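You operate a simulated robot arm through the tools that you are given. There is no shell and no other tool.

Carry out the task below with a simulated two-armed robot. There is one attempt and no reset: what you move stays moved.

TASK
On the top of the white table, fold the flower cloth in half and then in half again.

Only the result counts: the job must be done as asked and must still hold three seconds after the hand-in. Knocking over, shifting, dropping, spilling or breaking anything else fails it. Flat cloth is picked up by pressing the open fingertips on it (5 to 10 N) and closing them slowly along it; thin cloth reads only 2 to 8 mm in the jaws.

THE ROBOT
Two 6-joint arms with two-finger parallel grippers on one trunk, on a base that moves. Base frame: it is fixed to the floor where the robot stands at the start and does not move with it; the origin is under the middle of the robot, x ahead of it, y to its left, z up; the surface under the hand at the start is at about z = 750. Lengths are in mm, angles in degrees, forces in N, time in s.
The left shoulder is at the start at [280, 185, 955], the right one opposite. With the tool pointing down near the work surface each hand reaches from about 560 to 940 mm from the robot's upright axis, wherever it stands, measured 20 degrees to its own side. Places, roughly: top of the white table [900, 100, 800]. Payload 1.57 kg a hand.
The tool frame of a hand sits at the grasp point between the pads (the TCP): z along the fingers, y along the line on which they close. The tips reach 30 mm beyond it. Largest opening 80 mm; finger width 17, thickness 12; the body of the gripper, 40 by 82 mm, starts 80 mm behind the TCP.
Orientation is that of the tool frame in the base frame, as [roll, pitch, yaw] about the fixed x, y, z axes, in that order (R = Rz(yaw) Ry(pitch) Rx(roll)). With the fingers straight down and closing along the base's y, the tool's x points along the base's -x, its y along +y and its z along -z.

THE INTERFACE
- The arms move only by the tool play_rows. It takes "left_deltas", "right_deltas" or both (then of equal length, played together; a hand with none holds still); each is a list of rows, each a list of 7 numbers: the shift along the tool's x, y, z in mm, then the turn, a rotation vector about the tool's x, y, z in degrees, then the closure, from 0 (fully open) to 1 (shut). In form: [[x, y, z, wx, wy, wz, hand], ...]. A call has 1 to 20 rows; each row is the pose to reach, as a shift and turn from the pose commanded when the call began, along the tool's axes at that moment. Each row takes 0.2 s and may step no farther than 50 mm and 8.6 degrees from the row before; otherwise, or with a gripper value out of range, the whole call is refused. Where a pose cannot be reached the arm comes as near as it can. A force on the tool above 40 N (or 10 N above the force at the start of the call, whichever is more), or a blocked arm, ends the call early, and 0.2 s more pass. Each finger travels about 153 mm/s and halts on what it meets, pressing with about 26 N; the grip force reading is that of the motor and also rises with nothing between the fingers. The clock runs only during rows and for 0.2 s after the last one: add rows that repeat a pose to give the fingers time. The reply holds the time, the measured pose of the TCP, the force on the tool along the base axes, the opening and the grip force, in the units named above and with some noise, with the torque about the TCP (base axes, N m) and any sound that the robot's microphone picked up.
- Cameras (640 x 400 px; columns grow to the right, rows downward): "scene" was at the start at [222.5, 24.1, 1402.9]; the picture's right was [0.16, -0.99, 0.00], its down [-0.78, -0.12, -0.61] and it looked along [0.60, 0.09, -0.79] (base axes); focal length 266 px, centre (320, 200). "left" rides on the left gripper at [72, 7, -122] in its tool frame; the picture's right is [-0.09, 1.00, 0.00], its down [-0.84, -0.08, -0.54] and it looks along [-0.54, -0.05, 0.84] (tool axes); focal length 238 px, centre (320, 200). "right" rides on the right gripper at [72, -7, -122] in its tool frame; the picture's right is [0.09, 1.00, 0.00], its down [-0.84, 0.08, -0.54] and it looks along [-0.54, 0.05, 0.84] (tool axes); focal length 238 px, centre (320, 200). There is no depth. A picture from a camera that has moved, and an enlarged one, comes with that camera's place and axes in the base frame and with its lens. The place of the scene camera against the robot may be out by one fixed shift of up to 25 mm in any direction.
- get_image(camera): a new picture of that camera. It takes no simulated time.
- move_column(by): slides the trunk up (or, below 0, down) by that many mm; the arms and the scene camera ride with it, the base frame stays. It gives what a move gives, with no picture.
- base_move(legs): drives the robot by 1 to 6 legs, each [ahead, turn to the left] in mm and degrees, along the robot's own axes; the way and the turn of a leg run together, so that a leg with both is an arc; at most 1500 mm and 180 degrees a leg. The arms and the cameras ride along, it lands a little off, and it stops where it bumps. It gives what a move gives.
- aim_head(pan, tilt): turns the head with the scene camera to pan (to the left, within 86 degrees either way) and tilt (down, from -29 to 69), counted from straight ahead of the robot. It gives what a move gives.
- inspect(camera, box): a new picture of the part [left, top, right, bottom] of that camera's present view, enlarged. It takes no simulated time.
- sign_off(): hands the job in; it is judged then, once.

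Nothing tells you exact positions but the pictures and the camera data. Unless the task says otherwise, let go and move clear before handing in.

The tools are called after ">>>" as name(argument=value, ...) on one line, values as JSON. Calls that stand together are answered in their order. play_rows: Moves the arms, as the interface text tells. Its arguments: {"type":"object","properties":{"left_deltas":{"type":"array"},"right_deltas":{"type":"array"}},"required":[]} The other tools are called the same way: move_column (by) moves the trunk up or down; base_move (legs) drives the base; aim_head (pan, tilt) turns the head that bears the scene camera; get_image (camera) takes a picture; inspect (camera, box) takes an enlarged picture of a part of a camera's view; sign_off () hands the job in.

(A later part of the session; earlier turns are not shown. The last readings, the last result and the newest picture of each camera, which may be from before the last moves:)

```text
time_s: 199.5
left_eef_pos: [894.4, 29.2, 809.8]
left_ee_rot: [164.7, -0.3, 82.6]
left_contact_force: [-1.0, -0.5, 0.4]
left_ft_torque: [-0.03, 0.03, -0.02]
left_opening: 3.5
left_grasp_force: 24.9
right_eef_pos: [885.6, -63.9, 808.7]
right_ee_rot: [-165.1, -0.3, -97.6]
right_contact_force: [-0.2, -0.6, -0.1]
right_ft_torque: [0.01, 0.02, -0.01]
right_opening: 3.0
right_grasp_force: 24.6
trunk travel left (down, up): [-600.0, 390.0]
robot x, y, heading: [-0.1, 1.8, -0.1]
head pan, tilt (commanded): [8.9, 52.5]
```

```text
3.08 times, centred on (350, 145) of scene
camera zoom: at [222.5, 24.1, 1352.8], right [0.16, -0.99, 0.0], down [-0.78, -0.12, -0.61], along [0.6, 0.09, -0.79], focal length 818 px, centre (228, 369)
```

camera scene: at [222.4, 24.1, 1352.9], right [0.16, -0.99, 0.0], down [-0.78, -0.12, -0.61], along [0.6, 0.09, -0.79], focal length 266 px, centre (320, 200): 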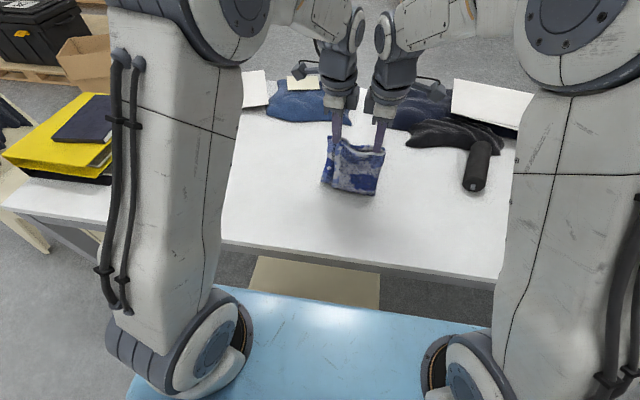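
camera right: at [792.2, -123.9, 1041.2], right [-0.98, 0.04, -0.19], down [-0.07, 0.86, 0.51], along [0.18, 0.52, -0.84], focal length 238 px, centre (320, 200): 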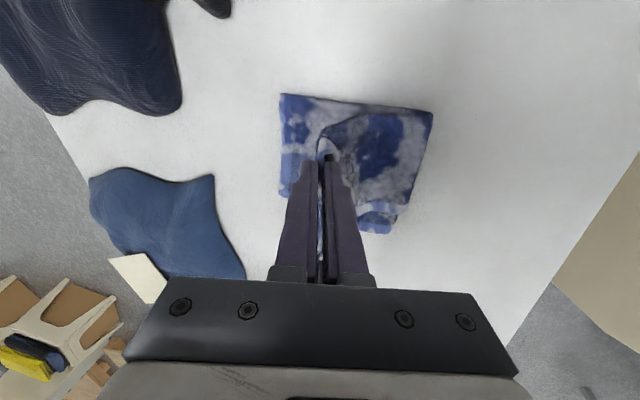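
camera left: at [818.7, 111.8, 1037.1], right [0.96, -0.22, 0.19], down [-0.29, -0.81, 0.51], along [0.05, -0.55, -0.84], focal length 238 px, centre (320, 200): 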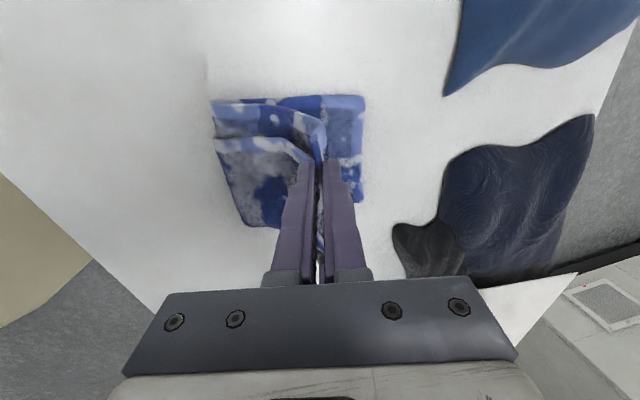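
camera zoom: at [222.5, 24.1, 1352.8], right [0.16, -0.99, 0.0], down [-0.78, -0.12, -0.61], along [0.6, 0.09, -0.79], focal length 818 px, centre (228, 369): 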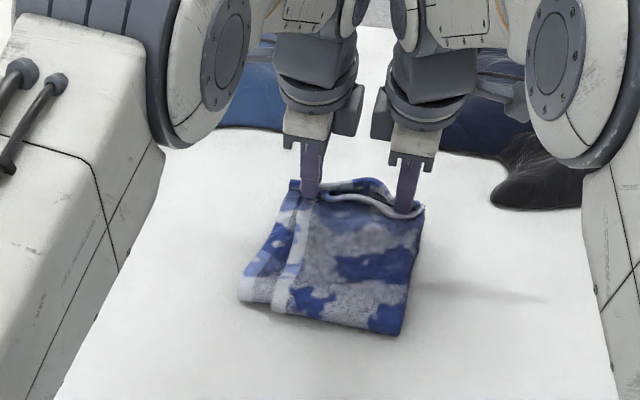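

The near edge is above the far edge now. I'll lower it onto the lower half, pulling the right back a few millimetres.

>>> play_rows(left_deltas=[[0, -1.2, 5, 0, 0, 0, 1], [0, -2.3, 10, 0, 0, 0, 1], [0, -3.4, 15, 0, 0, 0, 1], [0, -4.2, 18.5, 0, 0, 0, 1], [0, -4.6, 20.5, 0, 0, 0, 1], [0, -4.6, 20.5, 0, 0, 0, 1]], right_deltas=[[0, 3, 5, 0, 0, 0, 1], [0, 6, 10, 0, 0, 0, 1], [0, 9, 14, 0, 0, 0, 1], [0, 10.5, 17, 0, 0, 0, 1], [0, 11.3, 18.7, 0, 0, 0, 1], [0, 11.3, 18.7, 0, 0, 0, 1]])

>>> inspect(camera="left", box=[160, 60, 480, 300])

>>> inspect(camera="right", box=[160, 60, 480, 300])

```text
time_s: 200.9
left_eef_pos: [894.4, 28.5, 791.7]
left_ee_rot: [164.5, -0.3, 82.5]
left_contact_force: [-3.2, -2.3, 17.6]
left_ft_torque: [-0.12, 0.09, -0.05]
left_opening: 3.5
left_grasp_force: 24.9
right_eef_pos: [881.4, -65.3, 792.8]
right_ee_rot: [-164.5, -0.3, -97.6]
right_contact_force: [4.7, 1.4, 21.5]
right_ft_torque: [0.01, -0.15, 0.02]
right_opening: 2.7
right_grasp_force: 24.2
trunk travel left (down, up): [-600.0, 390.0]
robot x, y, heading: [0.3, -0.9, -0.0]
head pan, tilt (commanded): [8.9, 52.5]
```

```text
1.67 times, centred on (320, 180) of left
camera zoom: at [877.8, 101.7, 910.7], right [0.94, -0.22, 0.27], down [-0.33, -0.8, 0.5], along [0.11, -0.55, -0.83], focal length 397 px, centre (320, 233)
```

zoom: 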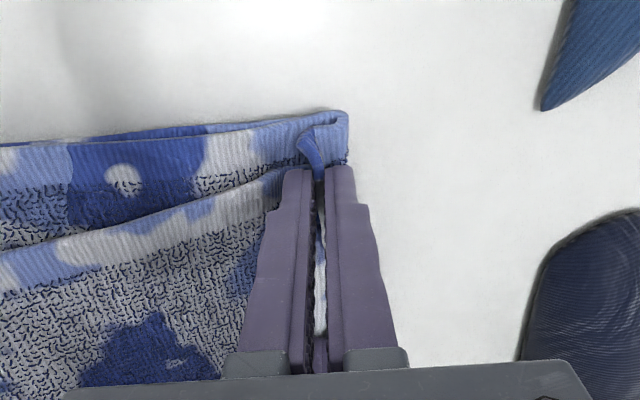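

```text
1.67 times, centred on (320, 180) of right
camera zoom: at [845.4, -132.9, 912.3], right [-0.96, 0.03, -0.27], down [-0.11, 0.86, 0.5], along [0.25, 0.51, -0.83], focal length 397 px, centre (320, 233)
```

zoom: 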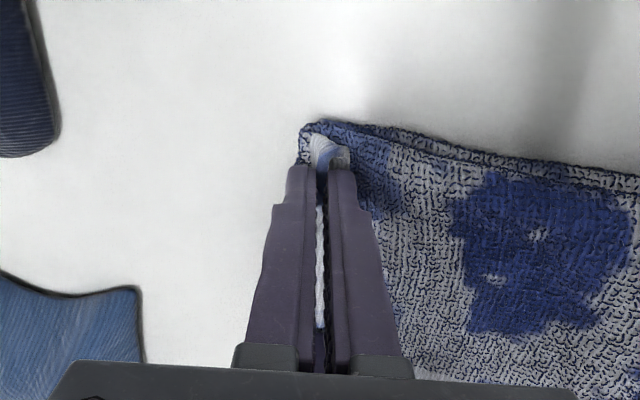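

Contact is made. I'll ease up, open with the front fingers staying put as a stop, and withdraw along the finger direction.

>>> play_rows(left_deltas=[[0, 0.7, -2.4, 0, 0, 0, 1], [0, -1.2, -2.9, 0, 0, 0, 0.95], [0, -3.1, -3.5, 0, 0, 0, 0.9], [0, -5, -4, 0, 0, 0, 0.85], [0, -7, -4.5, 0, 0, 0, 0.8], [0, -8.9, -5, 0, 0, 0, 0.75], [0, -10.8, -5.6, 0, 0, 0, 0.7], [0, -10.8, -5.6, 0, 0, 0, 0.7], [0, -10.8, -15, 0, 0, 0, 0.7], [0, -10.8, -30, 0, 0, 0, 0.7], [0, -10.8, -50, 0, 0, 0, 0.7], [0, -10.8, -75, 0, 0, 0, 0.7]], right_deltas=[[0, -0.7, -2.4, 0, 0, 0, 1], [0, 1.2, -2.9, 0, 0, 0, 0.95], [0, 3.1, -3.5, 0, 0, 0, 0.9], [0, 5, -4, 0, 0, 0, 0.85], [0, 7, -4.5, 0, 0, 0, 0.8], [0, 8.9, -5, 0, 0, 0, 0.75], [0, 10.8, -5.6, 0, 0, 0, 0.7], [0, 10.8, -5.6, 0, 0, 0, 0.7], [0, 10.8, -15, 0, 0, 0, 0.7], [0, 10.8, -30, 0, 0, 0, 0.7], [0, 10.8, -50, 0, 0, 0, 0.7], [0, 10.8, -75, 0, 0, 0, 0.7]])

>>> inspect(camera="left", box=[160, 60, 480, 300])

>>> inspect(camera="right", box=[160, 60, 480, 300])

>>> inspect(camera="scene", box=[270, 80, 430, 210])

```text
time_s: 203.5
left_eef_pos: [864.9, 32.1, 858.5]
left_ee_rot: [164.7, -0.3, 82.6]
left_contact_force: [0.7, -0.5, -0.6]
left_ft_torque: [0.0, -0.01, 0.05]
left_opening: 24.0
left_grasp_force: 0.1
right_eef_pos: [850.6, -62.1, 859.7]
right_ee_rot: [-165.1, -0.5, -97.5]
right_contact_force: [0.0, 0.1, -0.2]
right_ft_torque: [-0.04, -0.02, 0.01]
right_opening: 24.2
right_grasp_force: 0.0
trunk travel left (down, up): [-600.0, 390.0]
robot x, y, heading: [5.1, -0.4, 0.0]
head pan, tilt (commanded): [8.9, 52.5]
```

```text
1.67 times, centred on (320, 180) of left
camera zoom: at [848.0, 105.2, 977.4], right [0.94, -0.22, 0.26], down [-0.32, -0.8, 0.5], along [0.1, -0.55, -0.83], focal length 397 px, centre (320, 233)
```

zoom: 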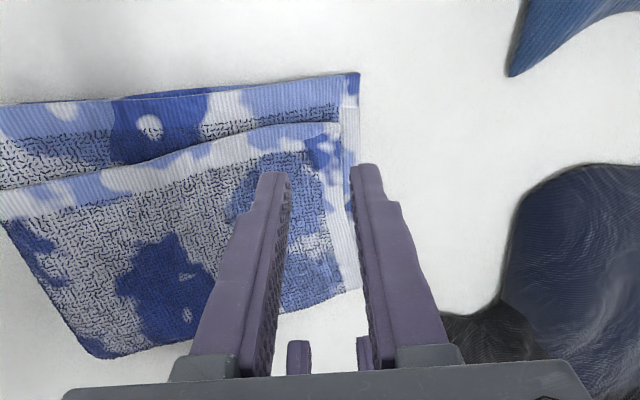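

```text
1.67 times, centred on (320, 180) of right
camera zoom: at [815.7, -129.5, 979.6], right [-0.97, 0.03, -0.25], down [-0.1, 0.86, 0.5], along [0.24, 0.51, -0.83], focal length 397 px, centre (320, 233)
```

zoom: 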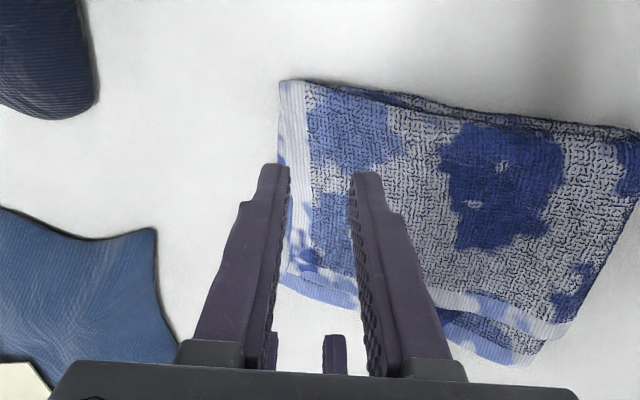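

```text
3.08 times, centred on (350, 145) of scene
camera zoom: at [222.9, 24.1, 1352.7], right [0.16, -0.99, 0.0], down [-0.78, -0.12, -0.61], along [0.6, 0.09, -0.79], focal length 818 px, centre (228, 369)
```

zoom: 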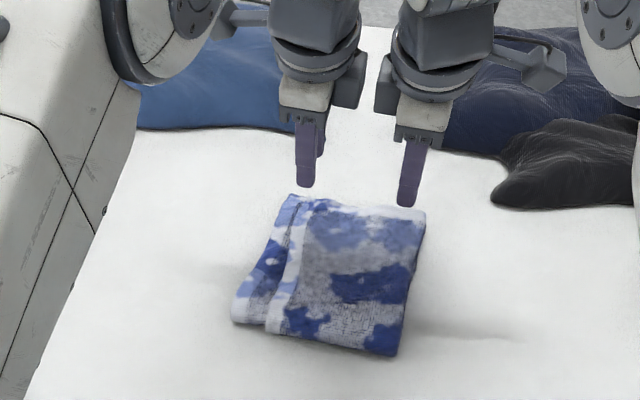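

Both folds are made. I'll move the hands aside and examine the packet from all cameras.

>>> play_rows(left_deltas=[[0, -10, -15, 0, 0, 0, 0.7], [10, -20, -30, 2, 0, 0, 0.7], [30, -25, -45, 5, 0, 0, 0.7], [60, -25, -60, 8, 0, 0, 0.7], [90, -25, -70, 11, 0, 0, 0.7], [110, -25, -70, 15, 0, 0, 0.7], [110, -25, -70, 15, 0, 0, 0.7]], right_deltas=[[0, 10, -15, 0, 0, 0, 0.7], [10, 20, -30, -2, 0, 0, 0.7], [30, 25, -45, -5, 0, 0, 0.7], [60, 25, -60, -8, 0, 0, 0.7], [90, 25, -70, -11, 0, 0, 0.7], [110, 25, -70, -15, 0, 0, 0.7], [110, 25, -70, -15, 0, 0, 0.7]])

>>> inspect(camera="left", box=[140, 60, 500, 300])

>>> inspect(camera="right", box=[140, 60, 500, 300])

>>> inspect(camera="scene", box=[300, 120, 390, 200])

```text
time_s: 205.1
left_eef_pos: [835.8, 148.3, 919.9]
left_ee_rot: [179.9, -0.2, 82.5]
left_contact_force: [0.3, 0.1, 0.4]
left_ft_torque: [-0.01, 0.0, 0.01]
left_opening: 24.0
left_grasp_force: 0.1
right_eef_pos: [795.4, -167.0, 918.8]
right_ee_rot: [179.8, -0.4, -97.7]
right_contact_force: [0.1, 0.7, -1.0]
right_ft_torque: [0.02, 0.0, -0.06]
right_opening: 24.0
right_grasp_force: 0.1
trunk travel left (down, up): [-600.0, 390.0]
robot x, y, heading: [1.2, 3.3, 0.2]
head pan, tilt (commanded): [8.9, 52.5]
```

```text
1.67 times, centred on (320, 180) of left
camera zoom: at [850.5, 216.6, 1041.0], right [0.98, -0.22, 0.0], down [-0.19, -0.82, 0.54], along [-0.12, -0.52, -0.84], focal length 397 px, centre (320, 233)
```

zoom: 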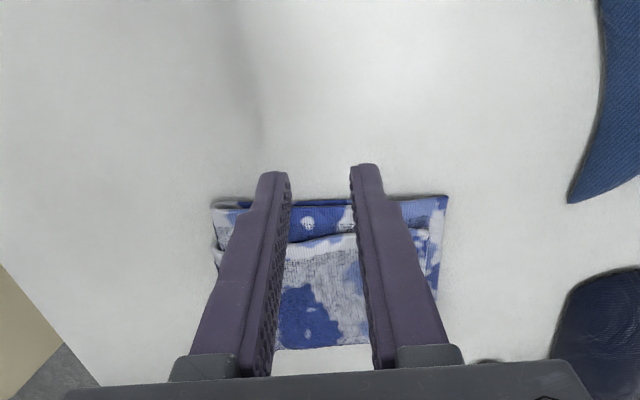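

```text
1.67 times, centred on (320, 180) of right
camera zoom: at [792.7, -238.3, 1041.6], right [-1.0, 0.04, 0.0], down [0.04, 0.84, 0.54], along [0.02, 0.54, -0.84], focal length 397 px, centre (320, 233)
```

zoom: 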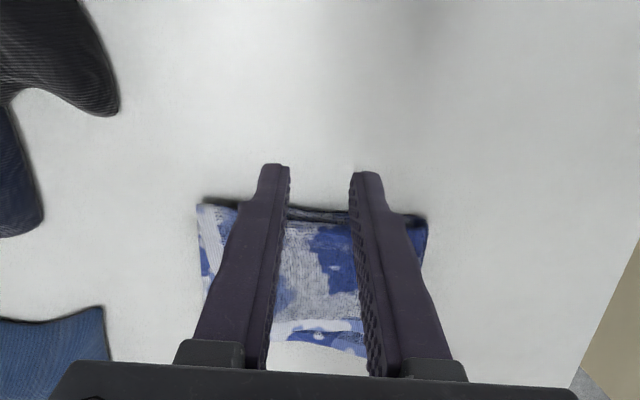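

```text
5.00 times, centred on (345, 160) of scene
camera zoom: at [222.5, 24.1, 1352.8], right [0.16, -0.99, 0.0], down [-0.78, -0.12, -0.61], along [0.6, 0.09, -0.79], focal length 1329 px, centre (195, 400)
```

zoom: 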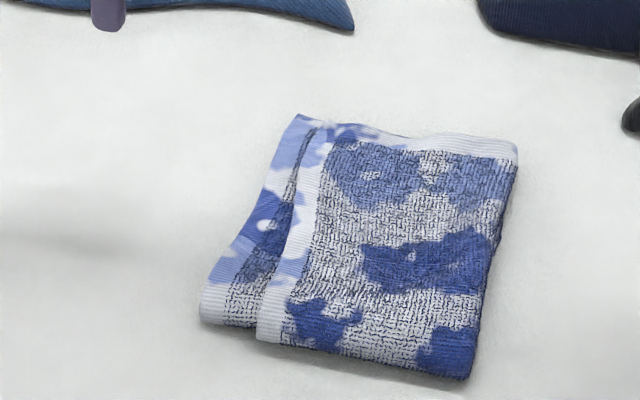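

The packet looks good: four layers with the corners together at the far-left. The outermost layer's left edge sits about 35 mm inside the layers below at the near fold and a few mm at the far end. I'll shift the left camera for an unobstructed view to measure it.

>>> play_rows(left_deltas=[[0, -25, -10, 0, 0, 0, 0.7], [0, -50, -20, 0, 0, 0, 0.7], [10, -75, -30, 0, 0, 0, 0.7], [20, -100, -40, 0, 0, 0, 0.7], [30, -120, -40, 0, 0, 0, 0.7], [30, -120, -40, 0, 0, 0, 0.7]], right_deltas=[[0, 25, -10, 0, 0, 0, 0.7], [0, 50, -20, 0, 0, 0, 0.7], [10, 75, -30, 0, 0, 0, 0.7], [20, 100, -40, 0, 0, 0, 0.7], [30, 120, -40, 0, 0, 0, 0.7], [30, 120, -40, 0, 0, 0, 0.7]])

>>> get_image(camera="left")

>>> get_image(camera="right")

```text
time_s: 206.5
left_eef_pos: [724.1, 191.4, 959.5]
left_ee_rot: [179.7, -0.3, 82.6]
left_contact_force: [-0.6, 0.1, -0.3]
left_ft_torque: [0.0, 0.0, 0.0]
left_opening: 24.0
left_grasp_force: 0.0
right_eef_pos: [671.7, -177.0, 958.9]
right_ee_rot: [180.0, -0.2, -97.6]
right_contact_force: [-0.3, 0.3, 1.0]
right_ft_torque: [-0.02, -0.03, 0.01]
right_opening: 23.7
right_grasp_force: 0.1
trunk travel left (down, up): [-600.0, 390.0]
robot x, y, heading: [-0.5, -0.3, -0.2]
head pan, tilt (commanded): [8.9, 52.5]
```

```text
taken
camera left: at [736.9, 260.3, 1081.2], right [0.98, -0.22, 0.0], down [-0.19, -0.82, 0.54], along [-0.11, -0.52, -0.84], focal length 238 px, centre (320, 200)
```

left: 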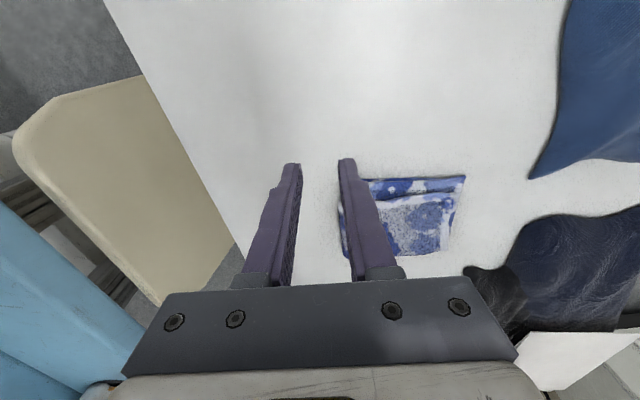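

```text
taken
camera right: at [668.4, -249.3, 1081.6], right [-1.0, 0.04, 0.0], down [0.03, 0.84, 0.54], along [0.02, 0.54, -0.84], focal length 238 px, centre (320, 200)
```

right: 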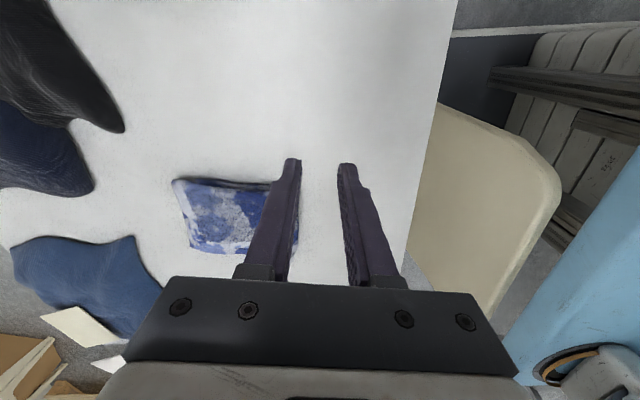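

>>> inspect(camera="left", box=[320, 150, 500, 280])

>>> inspect(camera="right", box=[150, 150, 330, 280])

>>> inspect(camera="scene", box=[305, 130, 375, 190])

```text
3.08 times, centred on (410, 215) of left
camera zoom: at [736.9, 260.3, 1081.2], right [0.98, -0.22, 0.0], down [-0.19, -0.82, 0.54], along [-0.11, -0.52, -0.84], focal length 733 px, centre (43, 154)
```

zoom: 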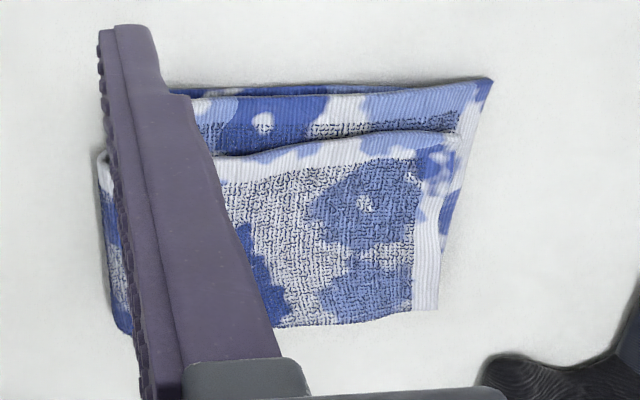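

```text
3.08 times, centred on (240, 215) of right
camera zoom: at [668.4, -249.3, 1081.6], right [-1.0, 0.04, 0.0], down [0.03, 0.84, 0.54], along [0.02, 0.54, -0.84], focal length 733 px, centre (566, 154)
```

zoom: 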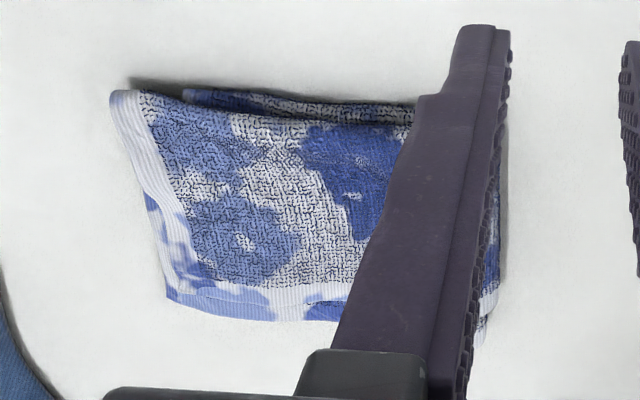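

```text
6.67 times, centred on (340, 160) of scene
camera zoom: at [222.4, 24.1, 1352.9], right [0.16, -0.99, 0.0], down [-0.78, -0.12, -0.61], along [0.6, 0.09, -0.79], focal length 1772 px, centre (187, 467)
```

zoom: 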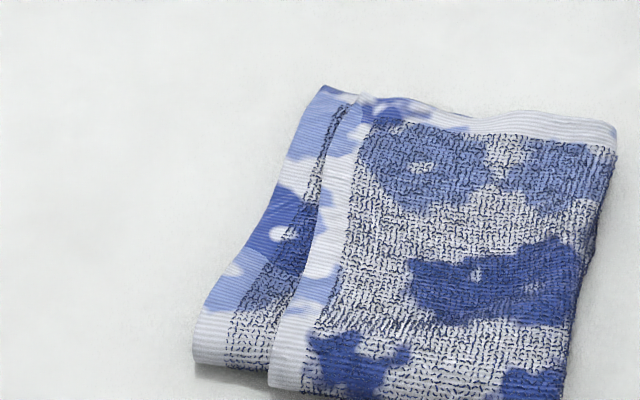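

The packet is sound, but its top layer's left edge sits 20–35 mm inside the layers below. I'll try to nudge it left: one finger of the left hand pins the exposed strip while the other draws the top layer toward it. First I turn the left hand to close along y, above that edge.

>>> play_rows(left_deltas=[[-8, 4, 0, 0, 0, -7.2, 0.7], [-18, 8, 0, 0, 0, -14.4, 0.7], [-30, 13, 5, 0, 0, -21.6, 0.7], [-42, 18, 10, 0, 0, -28.8, 0.7], [-54, 23, 18, 0, 0, -36, 0.7], [-66, 28, 26, 0, 0, -43.2, 0.7], [-78, 33, 36, 0, 0, -50.4, 0.7], [-90, 39, 46, 0, 0, -57.6, 0.7], [-102, 45, 58, 0, 0, -64.8, 0.7], [-114, 51, 70, 0, 0, -72, 0.7], [-126, 57, 84, 0, 0, -79.2, 0.7], [-136, 61, 98, 0, 0, -86.4, 0.7], [-141.9, 64.8, 112, 0, 0, -93.3, 0.7], [-141.9, 64.8, 119, 0, 0, -93.3, 0.7]])

>>> get_image(camera="left")

>>> inspect(camera="scene", box=[290, 110, 410, 210])

```text
time_s: 209.5
left_eef_pos: [769.0, 41.9, 839.0]
left_ee_rot: [179.7, 0.3, 176.0]
left_contact_force: [-0.3, 1.0, 0.3]
left_ft_torque: [-0.02, -0.01, 0.0]
left_opening: 23.9
left_grasp_force: 0.1
right_eef_pos: [671.5, -177.2, 959.3]
right_ee_rot: [-179.9, -0.3, -97.7]
right_contact_force: [0.0, -1.1, 0.3]
right_ft_torque: [0.0, 0.0, -0.04]
right_opening: 24.2
right_grasp_force: 0.1
trunk travel left (down, up): [-600.0, 390.0]
robot x, y, heading: [3.6, -0.5, 0.3]
head pan, tilt (commanded): [8.9, 52.5]
```

```text
taken
camera left: at [695.6, 52.2, 960.3], right [0.16, 0.99, 0.01], down [0.83, -0.14, 0.55], along [0.54, -0.08, -0.84], focal length 238 px, centre (320, 200)
```

left: 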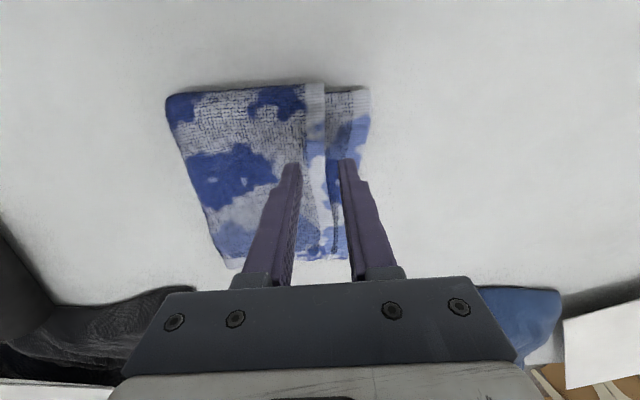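

```text
4.00 times, centred on (350, 160) of scene
camera zoom: at [222.5, 24.0, 1352.9], right [0.16, -0.99, 0.0], down [-0.78, -0.12, -0.61], along [0.6, 0.09, -0.79], focal length 1064 px, centre (200, 360)
```

zoom: 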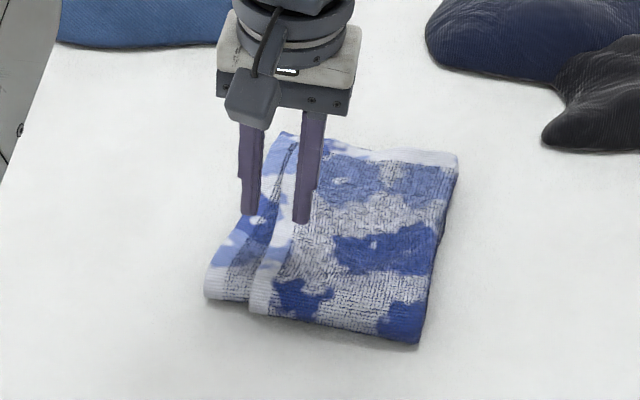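

>>> play_rows(left_deltas=[[0, 4, 8, 1.5, 0, 0, 0.73], [0, 8, 16, 3, 0, 0, 0.75], [0, 12, 26, 4, 0, 0, 0.75], [0, 12, 34, 4, 0, 0, 0.75], [0, 12, 38, 4, 0, 0, 0.75], [0, 12, 38, 4, 0, 0, 0.75]])

>>> inspect(camera="left", box=[160, 60, 480, 290])

>>> inspect(camera="scene", box=[290, 110, 410, 210])

```text
time_s: 210.9
left_eef_pos: [769.3, 55.1, 800.4]
left_ee_rot: [-176.2, 0.3, 175.9]
left_contact_force: [-0.1, 0.3, -0.1]
left_ft_torque: [-0.02, 0.0, -0.03]
left_opening: 19.9
left_grasp_force: 0.0
right_eef_pos: [672.3, -178.4, 958.7]
right_ee_rot: [180.0, -0.3, -97.6]
right_contact_force: [-0.1, 0.1, -0.8]
right_ft_torque: [-0.02, 0.0, 0.0]
right_opening: 23.8
right_grasp_force: 0.0
trunk travel left (down, up): [-600.0, 390.0]
robot x, y, heading: [0.5, -0.1, 0.3]
head pan, tilt (commanded): [8.9, 52.5]
```

```text
1.74 times, centred on (320, 175) of left
camera zoom: at [696.8, 73.3, 920.8], right [0.16, 0.98, -0.06], down [0.83, -0.1, 0.55], along [0.54, -0.14, -0.83], focal length 414 px, centre (320, 244)
```

zoom: 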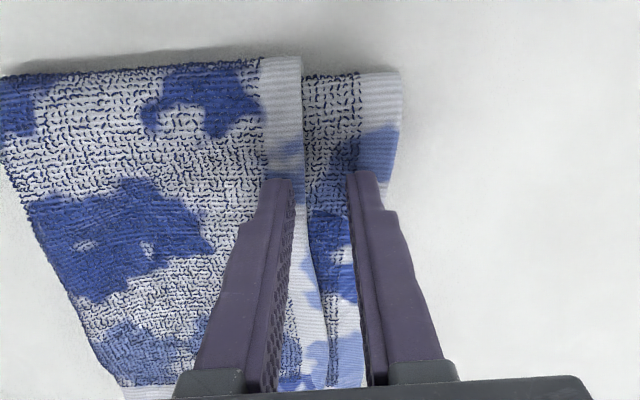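

```text
4.00 times, centred on (350, 160) of scene
camera zoom: at [222.5, 24.0, 1352.8], right [0.16, -0.99, 0.0], down [-0.78, -0.12, -0.61], along [0.6, 0.09, -0.79], focal length 1064 px, centre (200, 360)
```

zoom: 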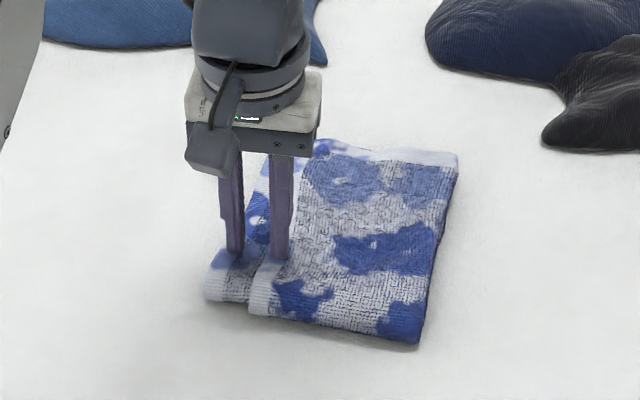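

One finger is over the top layer's hem, the other over the exposed strip. I'll lower to contact.

>>> play_rows(left_deltas=[[0, 0, 3, 0, 0, 0, 0.75], [0, 0, 6, 0, 0, 0, 0.75], [0, 0, 8, 0, 0, 0, 0.75], [0, 0, 8, 0, 0, 0, 0.75]])

```text
time_s: 211.9
left_eef_pos: [769.3, 53.8, 793.8]
left_ee_rot: [-176.3, 0.3, 175.9]
left_contact_force: [-0.5, -0.1, 1.9]
left_ft_torque: [-0.02, 0.02, 0.0]
left_opening: 20.1
left_grasp_force: 0.1
right_eef_pos: [672.8, -178.7, 959.2]
right_ee_rot: [180.0, -0.3, -97.7]
right_contact_force: [0.6, -0.3, 0.7]
right_ft_torque: [0.01, 0.0, -0.04]
right_opening: 23.8
right_grasp_force: 0.0
trunk travel left (down, up): [-600.0, 390.0]
robot x, y, heading: [0.7, 0.3, -0.0]
head pan, tilt (commanded): [8.9, 52.5]
```

>>> play_rows(left_deltas=[[0, 0, 1.5, 0, 0, 0, 0.75], [0, 0, 2.5, 0, 0, 0, 0.75], [0, 1, 2.5, 0, 0, 0, 0.775], [0, 2, 2.4, 0, 0, 0, 0.8], [0, 3, 2.4, 0, 0, 0, 0.825], [0, 4, 2.3, 0, 0, 0, 0.85], [0, 5, 2.2, 0, 0, 0, 0.875], [0, 6, 2.2, 0, 0, 0, 0.9], [0, 7, 2.1, 0, 0, 0, 0.925], [0, 8, 2, 0, 0, 0, 0.95], [0, 8, 2, 0, 0, 0, 0.95]])

>>> inspect(camera="left", box=[160, 60, 480, 290])

>>> inspect(camera="scene", box=[290, 110, 410, 210])

```text
time_s: 214.3
left_eef_pos: [769.7, 61.8, 791.3]
left_ee_rot: [-176.3, 0.4, 175.9]
left_contact_force: [-0.3, -0.5, 4.2]
left_ft_torque: [-0.04, 0.01, -0.01]
left_opening: 4.6
left_grasp_force: 0.1
right_eef_pos: [671.4, -176.6, 960.2]
right_ee_rot: [-179.9, -0.3, -97.6]
right_contact_force: [-0.1, 0.9, 0.3]
right_ft_torque: [0.0, -0.01, -0.05]
right_opening: 24.1
right_grasp_force: 0.1
trunk travel left (down, up): [-600.0, 390.0]
robot x, y, heading: [1.1, 1.5, -0.0]
head pan, tilt (commanded): [8.9, 52.5]
```

```text
1.74 times, centred on (320, 175) of left
camera zoom: at [697.3, 80.5, 911.5], right [0.16, 0.98, -0.06], down [0.83, -0.1, 0.55], along [0.53, -0.14, -0.83], focal length 414 px, centre (320, 244)
```

zoom: 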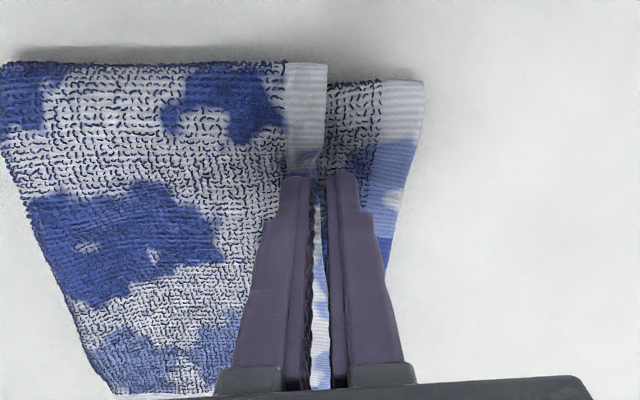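

```text
4.00 times, centred on (350, 160) of scene
camera zoom: at [222.3, 24.0, 1352.9], right [0.15, -0.99, 0.0], down [-0.78, -0.12, -0.61], along [0.6, 0.09, -0.79], focal length 1064 px, centre (200, 360)
```

zoom: 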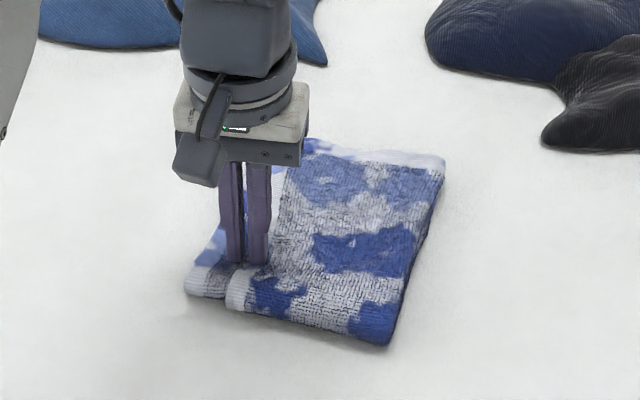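

The whole packet shifted instead, because the pinning finger was hardly touching. I'll lift, tilt further so the pin finger carries the load, and try once more.

>>> play_rows(left_deltas=[[0, 0, -6, 0, 0, 0, 0.95], [0, 2, -14, 2, 0, 0, 0.85], [0, 6, -14, 4, 0, 0, 0.75], [0, 11, -14, 6, 0, 0, 0.75], [0, 11, -10, 6, 0, 0, 0.75], [0, 11, -6, 6, 0, 0, 0.75], [0, 11, -6, 6, 0, 0, 0.75]])

>>> inspect(camera="left", box=[160, 60, 480, 290])

```text
time_s: 215.9
left_eef_pos: [771.6, 74.2, 796.5]
left_ee_rot: [-170.3, 0.3, 175.9]
left_contact_force: [-0.5, 0.0, 0.4]
left_ft_torque: [0.01, 0.04, 0.05]
left_opening: 20.0
left_grasp_force: 0.1
right_eef_pos: [673.2, -177.0, 959.0]
right_ee_rot: [180.0, -0.5, -97.5]
right_contact_force: [0.7, -0.6, -0.4]
right_ft_torque: [0.0, 0.01, 0.02]
right_opening: 23.9
right_grasp_force: 0.1
trunk travel left (down, up): [-600.0, 390.0]
robot x, y, heading: [-0.5, 5.2, -0.0]
head pan, tilt (commanded): [8.9, 52.5]
```

```text
1.74 times, centred on (320, 175) of left
camera zoom: at [700.0, 105.8, 914.3], right [0.16, 0.97, -0.17], down [0.83, -0.04, 0.55], along [0.53, -0.23, -0.82], focal length 414 px, centre (320, 244)
```

zoom: 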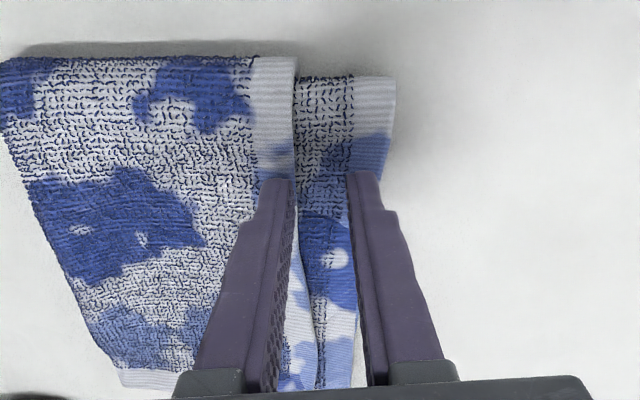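

>>> play_rows(left_deltas=[[0, -0.3, 2, 0, 0, 0, 0.75], [0, -0.6, 4, 0, 0, 0, 0.75], [0, -1, 6, 0, 0, 0, 0.75], [0, -1.2, 7, 0, 0, 0, 0.75], [0, -1.2, 7, 0, 0, 0, 0.75]])

```text
time_s: 217.1
left_eef_pos: [771.1, 70.9, 788.5]
left_ee_rot: [-170.4, 0.3, 175.8]
left_contact_force: [0.4, 0.3, 4.6]
left_ft_torque: [0.01, 0.0, 0.01]
left_opening: 19.4
left_grasp_force: 0.1
right_eef_pos: [671.1, -176.6, 959.8]
right_ee_rot: [180.0, -0.5, -97.6]
right_contact_force: [0.3, 0.5, -0.3]
right_ft_torque: [0.01, -0.02, -0.01]
right_opening: 23.9
right_grasp_force: 0.1
trunk travel left (down, up): [-600.0, 390.0]
robot x, y, heading: [1.6, -2.7, -0.1]
head pan, tilt (commanded): [8.9, 52.5]
```

>>> play_rows(left_deltas=[[0, 0, 0.8, 0, 0, 0, 0.75], [0, 0, 1.3, 0, 0, 0, 0.75], [0, 1, 1.1, 0, 0, 0, 0.775], [0, 2, 0.9, 0, 0, 0, 0.8], [0, 3, 0.8, 0, 0, 0, 0.825], [0, 4, 0.6, 0, 0, 0, 0.85], [0, 5, 0.4, 0, 0, 0, 0.875], [0, 6, 0.3, 0, 0, 0, 0.9], [0, 7, 0.1, 0, 0, 0, 0.925], [0, 8, -0.1, 0, 0, 0, 0.95], [0, 8, -0.1, 0, 0, 0, 0.95]])

>>> inspect(camera="left", box=[160, 60, 480, 290])

>>> inspect(camera="scene", box=[290, 110, 410, 210])

```text
time_s: 219.5
left_eef_pos: [770.4, 78.6, 788.8]
left_ee_rot: [-170.3, 0.2, 175.9]
left_contact_force: [2.3, -0.7, 4.8]
left_ft_torque: [-0.08, -0.04, -0.02]
left_opening: 4.7
left_grasp_force: 0.3
right_eef_pos: [671.9, -178.2, 959.9]
right_ee_rot: [180.0, -0.3, -97.6]
right_contact_force: [-0.6, 0.4, 0.5]
right_ft_torque: [0.05, -0.02, 0.0]
right_opening: 24.0
right_grasp_force: 0.0
trunk travel left (down, up): [-600.0, 390.0]
robot x, y, heading: [-1.3, 1.2, 0.1]
head pan, tilt (commanded): [8.9, 52.5]
```

```text
1.74 times, centred on (320, 175) of left
camera zoom: at [699.5, 109.6, 906.4], right [0.16, 0.97, -0.17], down [0.83, -0.04, 0.55], along [0.53, -0.23, -0.82], focal length 414 px, centre (320, 244)
```

zoom: 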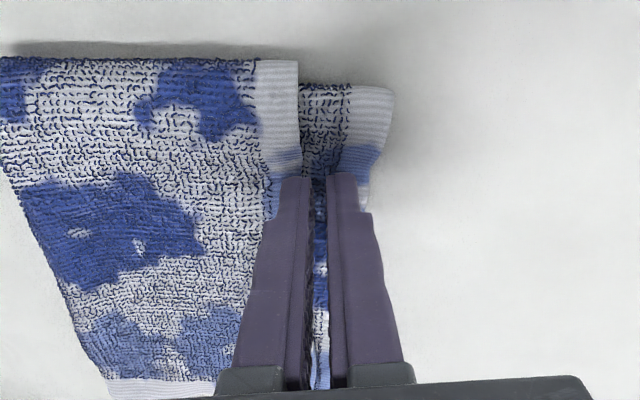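

```text
4.00 times, centred on (350, 160) of scene
camera zoom: at [222.3, 24.0, 1352.9], right [0.15, -0.99, 0.0], down [-0.78, -0.12, -0.61], along [0.6, 0.09, -0.79], focal length 1064 px, centre (200, 360)
```

zoom: 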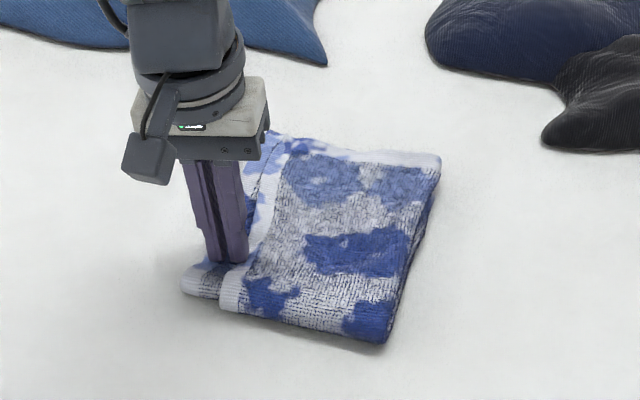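

That did not slide it either. A better way is to pinch the top layer's left hem, lift it slightly and carry it left, so I'll re-position for that pinch.

>>> play_rows(left_deltas=[[0, 0, -6, 0, 0, 0, 0.95], [0, 0, -16, 0, 0, 0, 0.88], [0, -6, -18, 0, 0, 0, 0.8], [0, -12, -18, 0, 0, 0, 0.775], [0, -12, -12, 0, 0, 0, 0.775], [0, -12, -8, 0, 0, 0, 0.775], [0, -12, -8, 0, 0, 0, 0.775]])

>>> inspect(camera="left", box=[160, 60, 480, 290])

```text
time_s: 221.1
left_eef_pos: [770.6, 68.9, 797.4]
left_ee_rot: [-170.3, 0.3, 175.9]
left_contact_force: [-0.2, -0.5, 1.2]
left_ft_torque: [-0.01, -0.01, -0.02]
left_opening: 18.1
left_grasp_force: 0.0
right_eef_pos: [672.6, -177.5, 958.7]
right_ee_rot: [180.0, -0.4, -97.6]
right_contact_force: [-0.1, 0.1, 0.0]
right_ft_torque: [0.01, 0.03, -0.02]
right_opening: 24.1
right_grasp_force: 0.1
trunk travel left (down, up): [-600.0, 390.0]
robot x, y, heading: [3.6, -4.5, -0.1]
head pan, tilt (commanded): [8.9, 52.5]
```

```text
1.74 times, centred on (320, 175) of left
camera zoom: at [698.6, 100.3, 915.5], right [0.16, 0.97, -0.17], down [0.83, -0.05, 0.55], along [0.53, -0.23, -0.82], focal length 414 px, centre (320, 244)
```

zoom: 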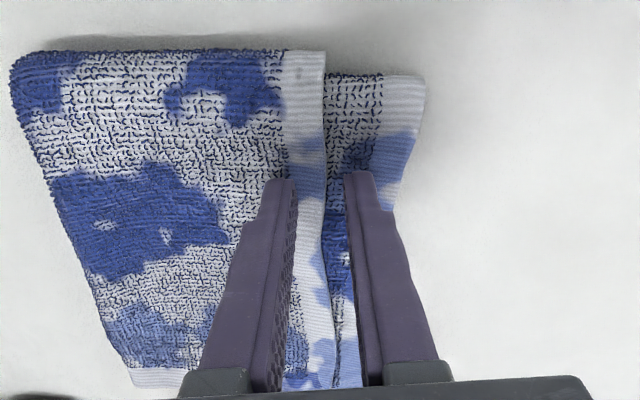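

>>> play_rows(left_deltas=[[0, -0.8, 2, 0, 0, 0, 0.775], [0, -1.5, 4, 0, 0, 0, 0.775], [0, -2.2, 6, 0, 0, 0, 0.775], [0, -2.6, 7.5, 0, 0, 0, 0.775], [0, -2.6, 7.5, 0, 0, 0, 0.775]])

```text
time_s: 222.3
left_eef_pos: [770.1, 64.3, 791.3]
left_ee_rot: [-170.3, 0.3, 175.9]
left_contact_force: [-0.4, 1.6, 3.0]
left_ft_torque: [0.02, 0.02, -0.01]
left_opening: 17.6
left_grasp_force: 0.2
right_eef_pos: [671.7, -177.8, 959.7]
right_ee_rot: [180.0, -0.4, -97.5]
right_contact_force: [-0.2, 0.3, -0.2]
right_ft_torque: [-0.01, 0.0, 0.01]
right_opening: 23.9
right_grasp_force: 0.0
trunk travel left (down, up): [-600.0, 390.0]
robot x, y, heading: [4.7, 0.6, -0.0]
head pan, tilt (commanded): [8.9, 52.5]
```

>>> play_rows(left_deltas=[[0, 0, 1, 0, 0, 0, 0.775], [0, 0, 1.5, 0, 0, 0, 0.79], [0, 0, 1.5, 0, 0, 0, 0.81], [0, 0, 1.5, 0, 0, 0, 0.83], [0, 0, 1.5, 0, 0, 0, 0.85], [0, 0, 1.5, 0, 0, 0, 0.87], [0, 0, 1.5, 0, 0, 0, 0.89], [0, 0, 1.5, 0, 0, 0, 0.91], [0, 0, 1.5, 0, 0, 0, 0.93], [0, 0, 1.5, 0, 0, 0, 0.95], [0, 0, 1.5, 0, 0, 0, 0.975], [0, 0, 1.5, 0, 0, 0, 1], [0, 0, 1.5, 0, 0, 0, 1], [0, 0, 1.5, 0, 0, 0, 1]])

>>> inspect(camera="left", box=[160, 60, 480, 290])

>>> inspect(camera="scene", box=[290, 110, 410, 210])

```text
time_s: 225.3
left_eef_pos: [769.8, 64.6, 789.7]
left_ee_rot: [-170.4, 0.3, 175.9]
left_contact_force: [0.9, -3.2, 12.3]
left_ft_torque: [-0.15, -0.01, -0.02]
left_opening: 2.8
left_grasp_force: 24.1
right_eef_pos: [671.6, -178.7, 959.3]
right_ee_rot: [-179.9, -0.3, -97.6]
right_contact_force: [0.0, -0.3, 0.6]
right_ft_torque: [-0.03, 0.01, 0.01]
right_opening: 24.1
right_grasp_force: 0.0
trunk travel left (down, up): [-600.0, 390.0]
robot x, y, heading: [-1.2, 0.4, 0.0]
head pan, tilt (commanded): [8.9, 52.5]
```

```text
1.74 times, centred on (320, 175) of left
camera zoom: at [698.8, 95.6, 907.5], right [0.16, 0.97, -0.17], down [0.83, -0.04, 0.55], along [0.53, -0.23, -0.82], focal length 414 px, centre (320, 244)
```

zoom: 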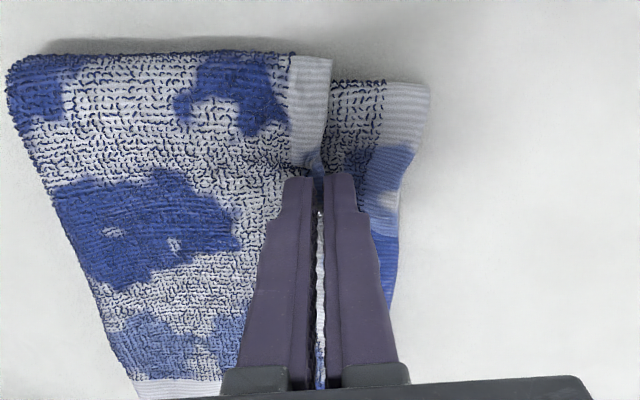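

```text
4.00 times, centred on (350, 160) of scene
camera zoom: at [222.0, 23.8, 1353.0], right [0.15, -0.99, 0.0], down [-0.78, -0.12, -0.61], along [0.6, 0.09, -0.79], focal length 1064 px, centre (200, 360)
```

zoom: 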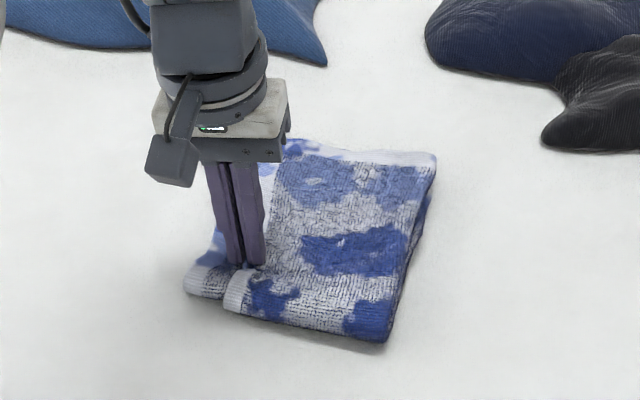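

The top layer's hem is pinched (2.8 mm). I'll lift it about 15 mm and carry it 35 mm to the left.

>>> play_rows(left_deltas=[[0, -1.4, -7.9, 0, 0, 0, 1], [0, -2.4, -13.8, 0, 0, 0, 1], [0, 1.4, -15, 0, 0, 0, 1], [0, 5.3, -16.1, 0, 0, 0, 1], [0, 9.2, -16.8, 0, 0, 0, 1], [0, 13.2, -17.5, 0, 0, 0, 1], [0, 17.1, -18.2, 0, 0, 0, 1], [0, 21.1, -18.9, 0, 0, 0, 1], [0, 25, -19.5, 0, 0, 0, 1], [0, 29, -20.2, 0, 0, 0, 1], [0, 33.3, -18.9, 0, 0, 0, 1], [0, 33.3, -18.9, 0, 0, 0, 1]])

>>> inspect(camera="left", box=[160, 60, 480, 290])

>>> inspect(camera="scene", box=[290, 110, 410, 210])

```text
time_s: 227.9
left_eef_pos: [772.6, 101.5, 802.9]
left_ee_rot: [-170.3, 0.3, 175.9]
left_contact_force: [0.2, -0.2, -0.6]
left_ft_torque: [-0.03, 0.02, -0.02]
left_opening: 2.5
left_grasp_force: 24.3
right_eef_pos: [672.0, -176.9, 959.5]
right_ee_rot: [180.0, -0.4, -97.6]
right_contact_force: [0.3, -0.1, -0.2]
right_ft_torque: [0.0, 0.01, 0.03]
right_opening: 24.0
right_grasp_force: 0.0
trunk travel left (down, up): [-600.0, 390.0]
robot x, y, heading: [2.3, 1.5, 0.0]
head pan, tilt (commanded): [8.9, 52.5]
```

```text
1.74 times, centred on (320, 175) of left
camera zoom: at [702.0, 132.3, 921.0], right [0.16, 0.97, -0.17], down [0.83, -0.04, 0.55], along [0.53, -0.23, -0.82], focal length 414 px, centre (320, 244)
```

zoom: 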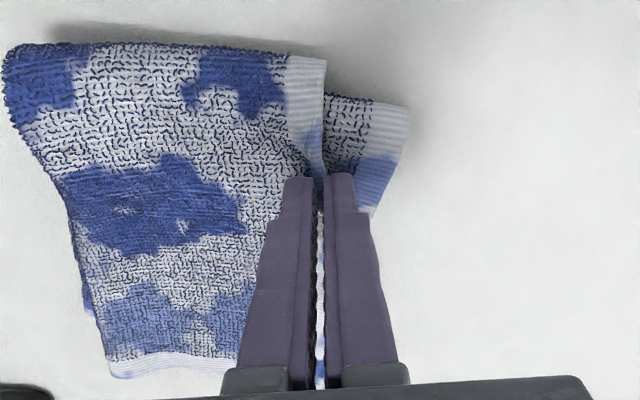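

```text
4.00 times, centred on (350, 160) of scene
camera zoom: at [222.5, 24.0, 1352.8], right [0.16, -0.99, 0.0], down [-0.78, -0.12, -0.61], along [0.6, 0.09, -0.79], focal length 1064 px, centre (200, 360)
```

zoom: 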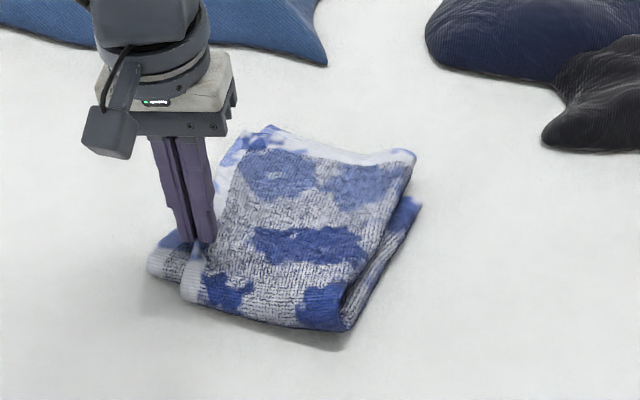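

That pulls the whole upper half to the left and exposes the lower half on the right, so it is no improvement. I'll bring it back to where it was and release it gently.

>>> play_rows(left_deltas=[[0, -4, 0.7, 0, 0, 0, 1], [0, -8, 1.4, 0, 0, 0, 1], [0, -12, 2, 0, 0, 0, 1], [0, -16, 2.8, 0, 0, 0, 1], [0, -20, 3.5, 0, 0, 0, 1], [0, -24, 4.2, 0, 0, 0, 1], [0, -28, 5, 0, 0, 0, 1], [0, -30, 9, 0, 0, 0, 1], [0, -30, 13, 0, 0, 0, 1], [0, -29.5, 16, 0, 0, 0, 1], [0, -29.5, 15, 0, 0, 0, 0.95], [0, -29.5, 14, 0, 0, 0, 0.88], [0, -29.5, 12, 0, 0, 0, 0.8], [0, -29.5, 5, 0, 0, 0, 0.75], [0, -29.5, -10, 0, 0, 0, 0.75], [0, -29.5, -35, 0, 0, 0, 0.75]])

>>> inspect(camera="left", box=[120, 60, 480, 290])

>>> inspect(camera="scene", box=[290, 110, 410, 210])

```text
time_s: 231.3
left_eef_pos: [770.0, 77.3, 844.2]
left_ee_rot: [-170.4, 0.3, 175.8]
left_contact_force: [-0.5, 0.1, 0.6]
left_ft_torque: [0.02, 0.03, -0.01]
left_opening: 20.2
left_grasp_force: 0.0
right_eef_pos: [672.8, -178.4, 959.2]
right_ee_rot: [180.0, -0.5, -97.5]
right_contact_force: [0.0, -0.1, 0.5]
right_ft_torque: [0.0, 0.0, -0.02]
right_opening: 24.1
right_grasp_force: 0.0
trunk travel left (down, up): [-600.0, 390.0]
robot x, y, heading: [3.0, -0.3, -0.2]
head pan, tilt (commanded): [8.9, 52.5]
```

```text
1.74 times, centred on (300, 175) of left
camera zoom: at [699.5, 108.5, 961.3], right [0.16, 0.97, -0.17], down [0.83, -0.05, 0.55], along [0.53, -0.23, -0.82], focal length 414 px, centre (355, 244)
```

zoom: 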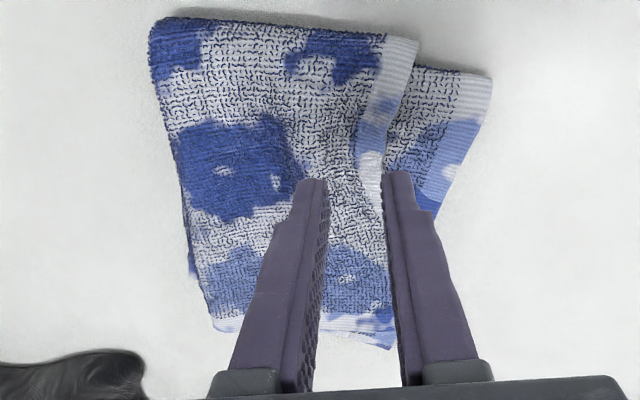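

```text
4.00 times, centred on (350, 160) of scene
camera zoom: at [222.7, 24.0, 1352.8], right [0.15, -0.99, 0.0], down [-0.78, -0.12, -0.61], along [0.6, 0.09, -0.79], focal length 1064 px, centre (200, 360)
```

zoom: 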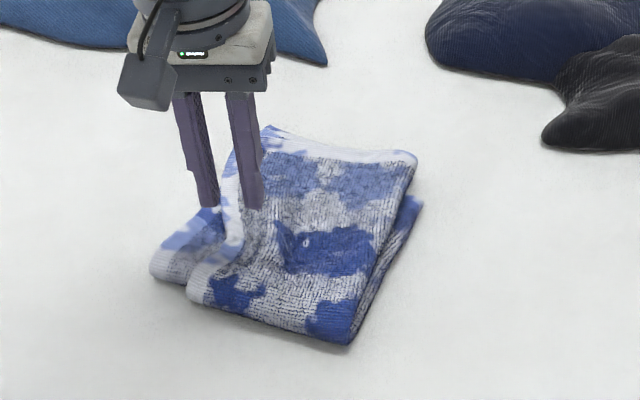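

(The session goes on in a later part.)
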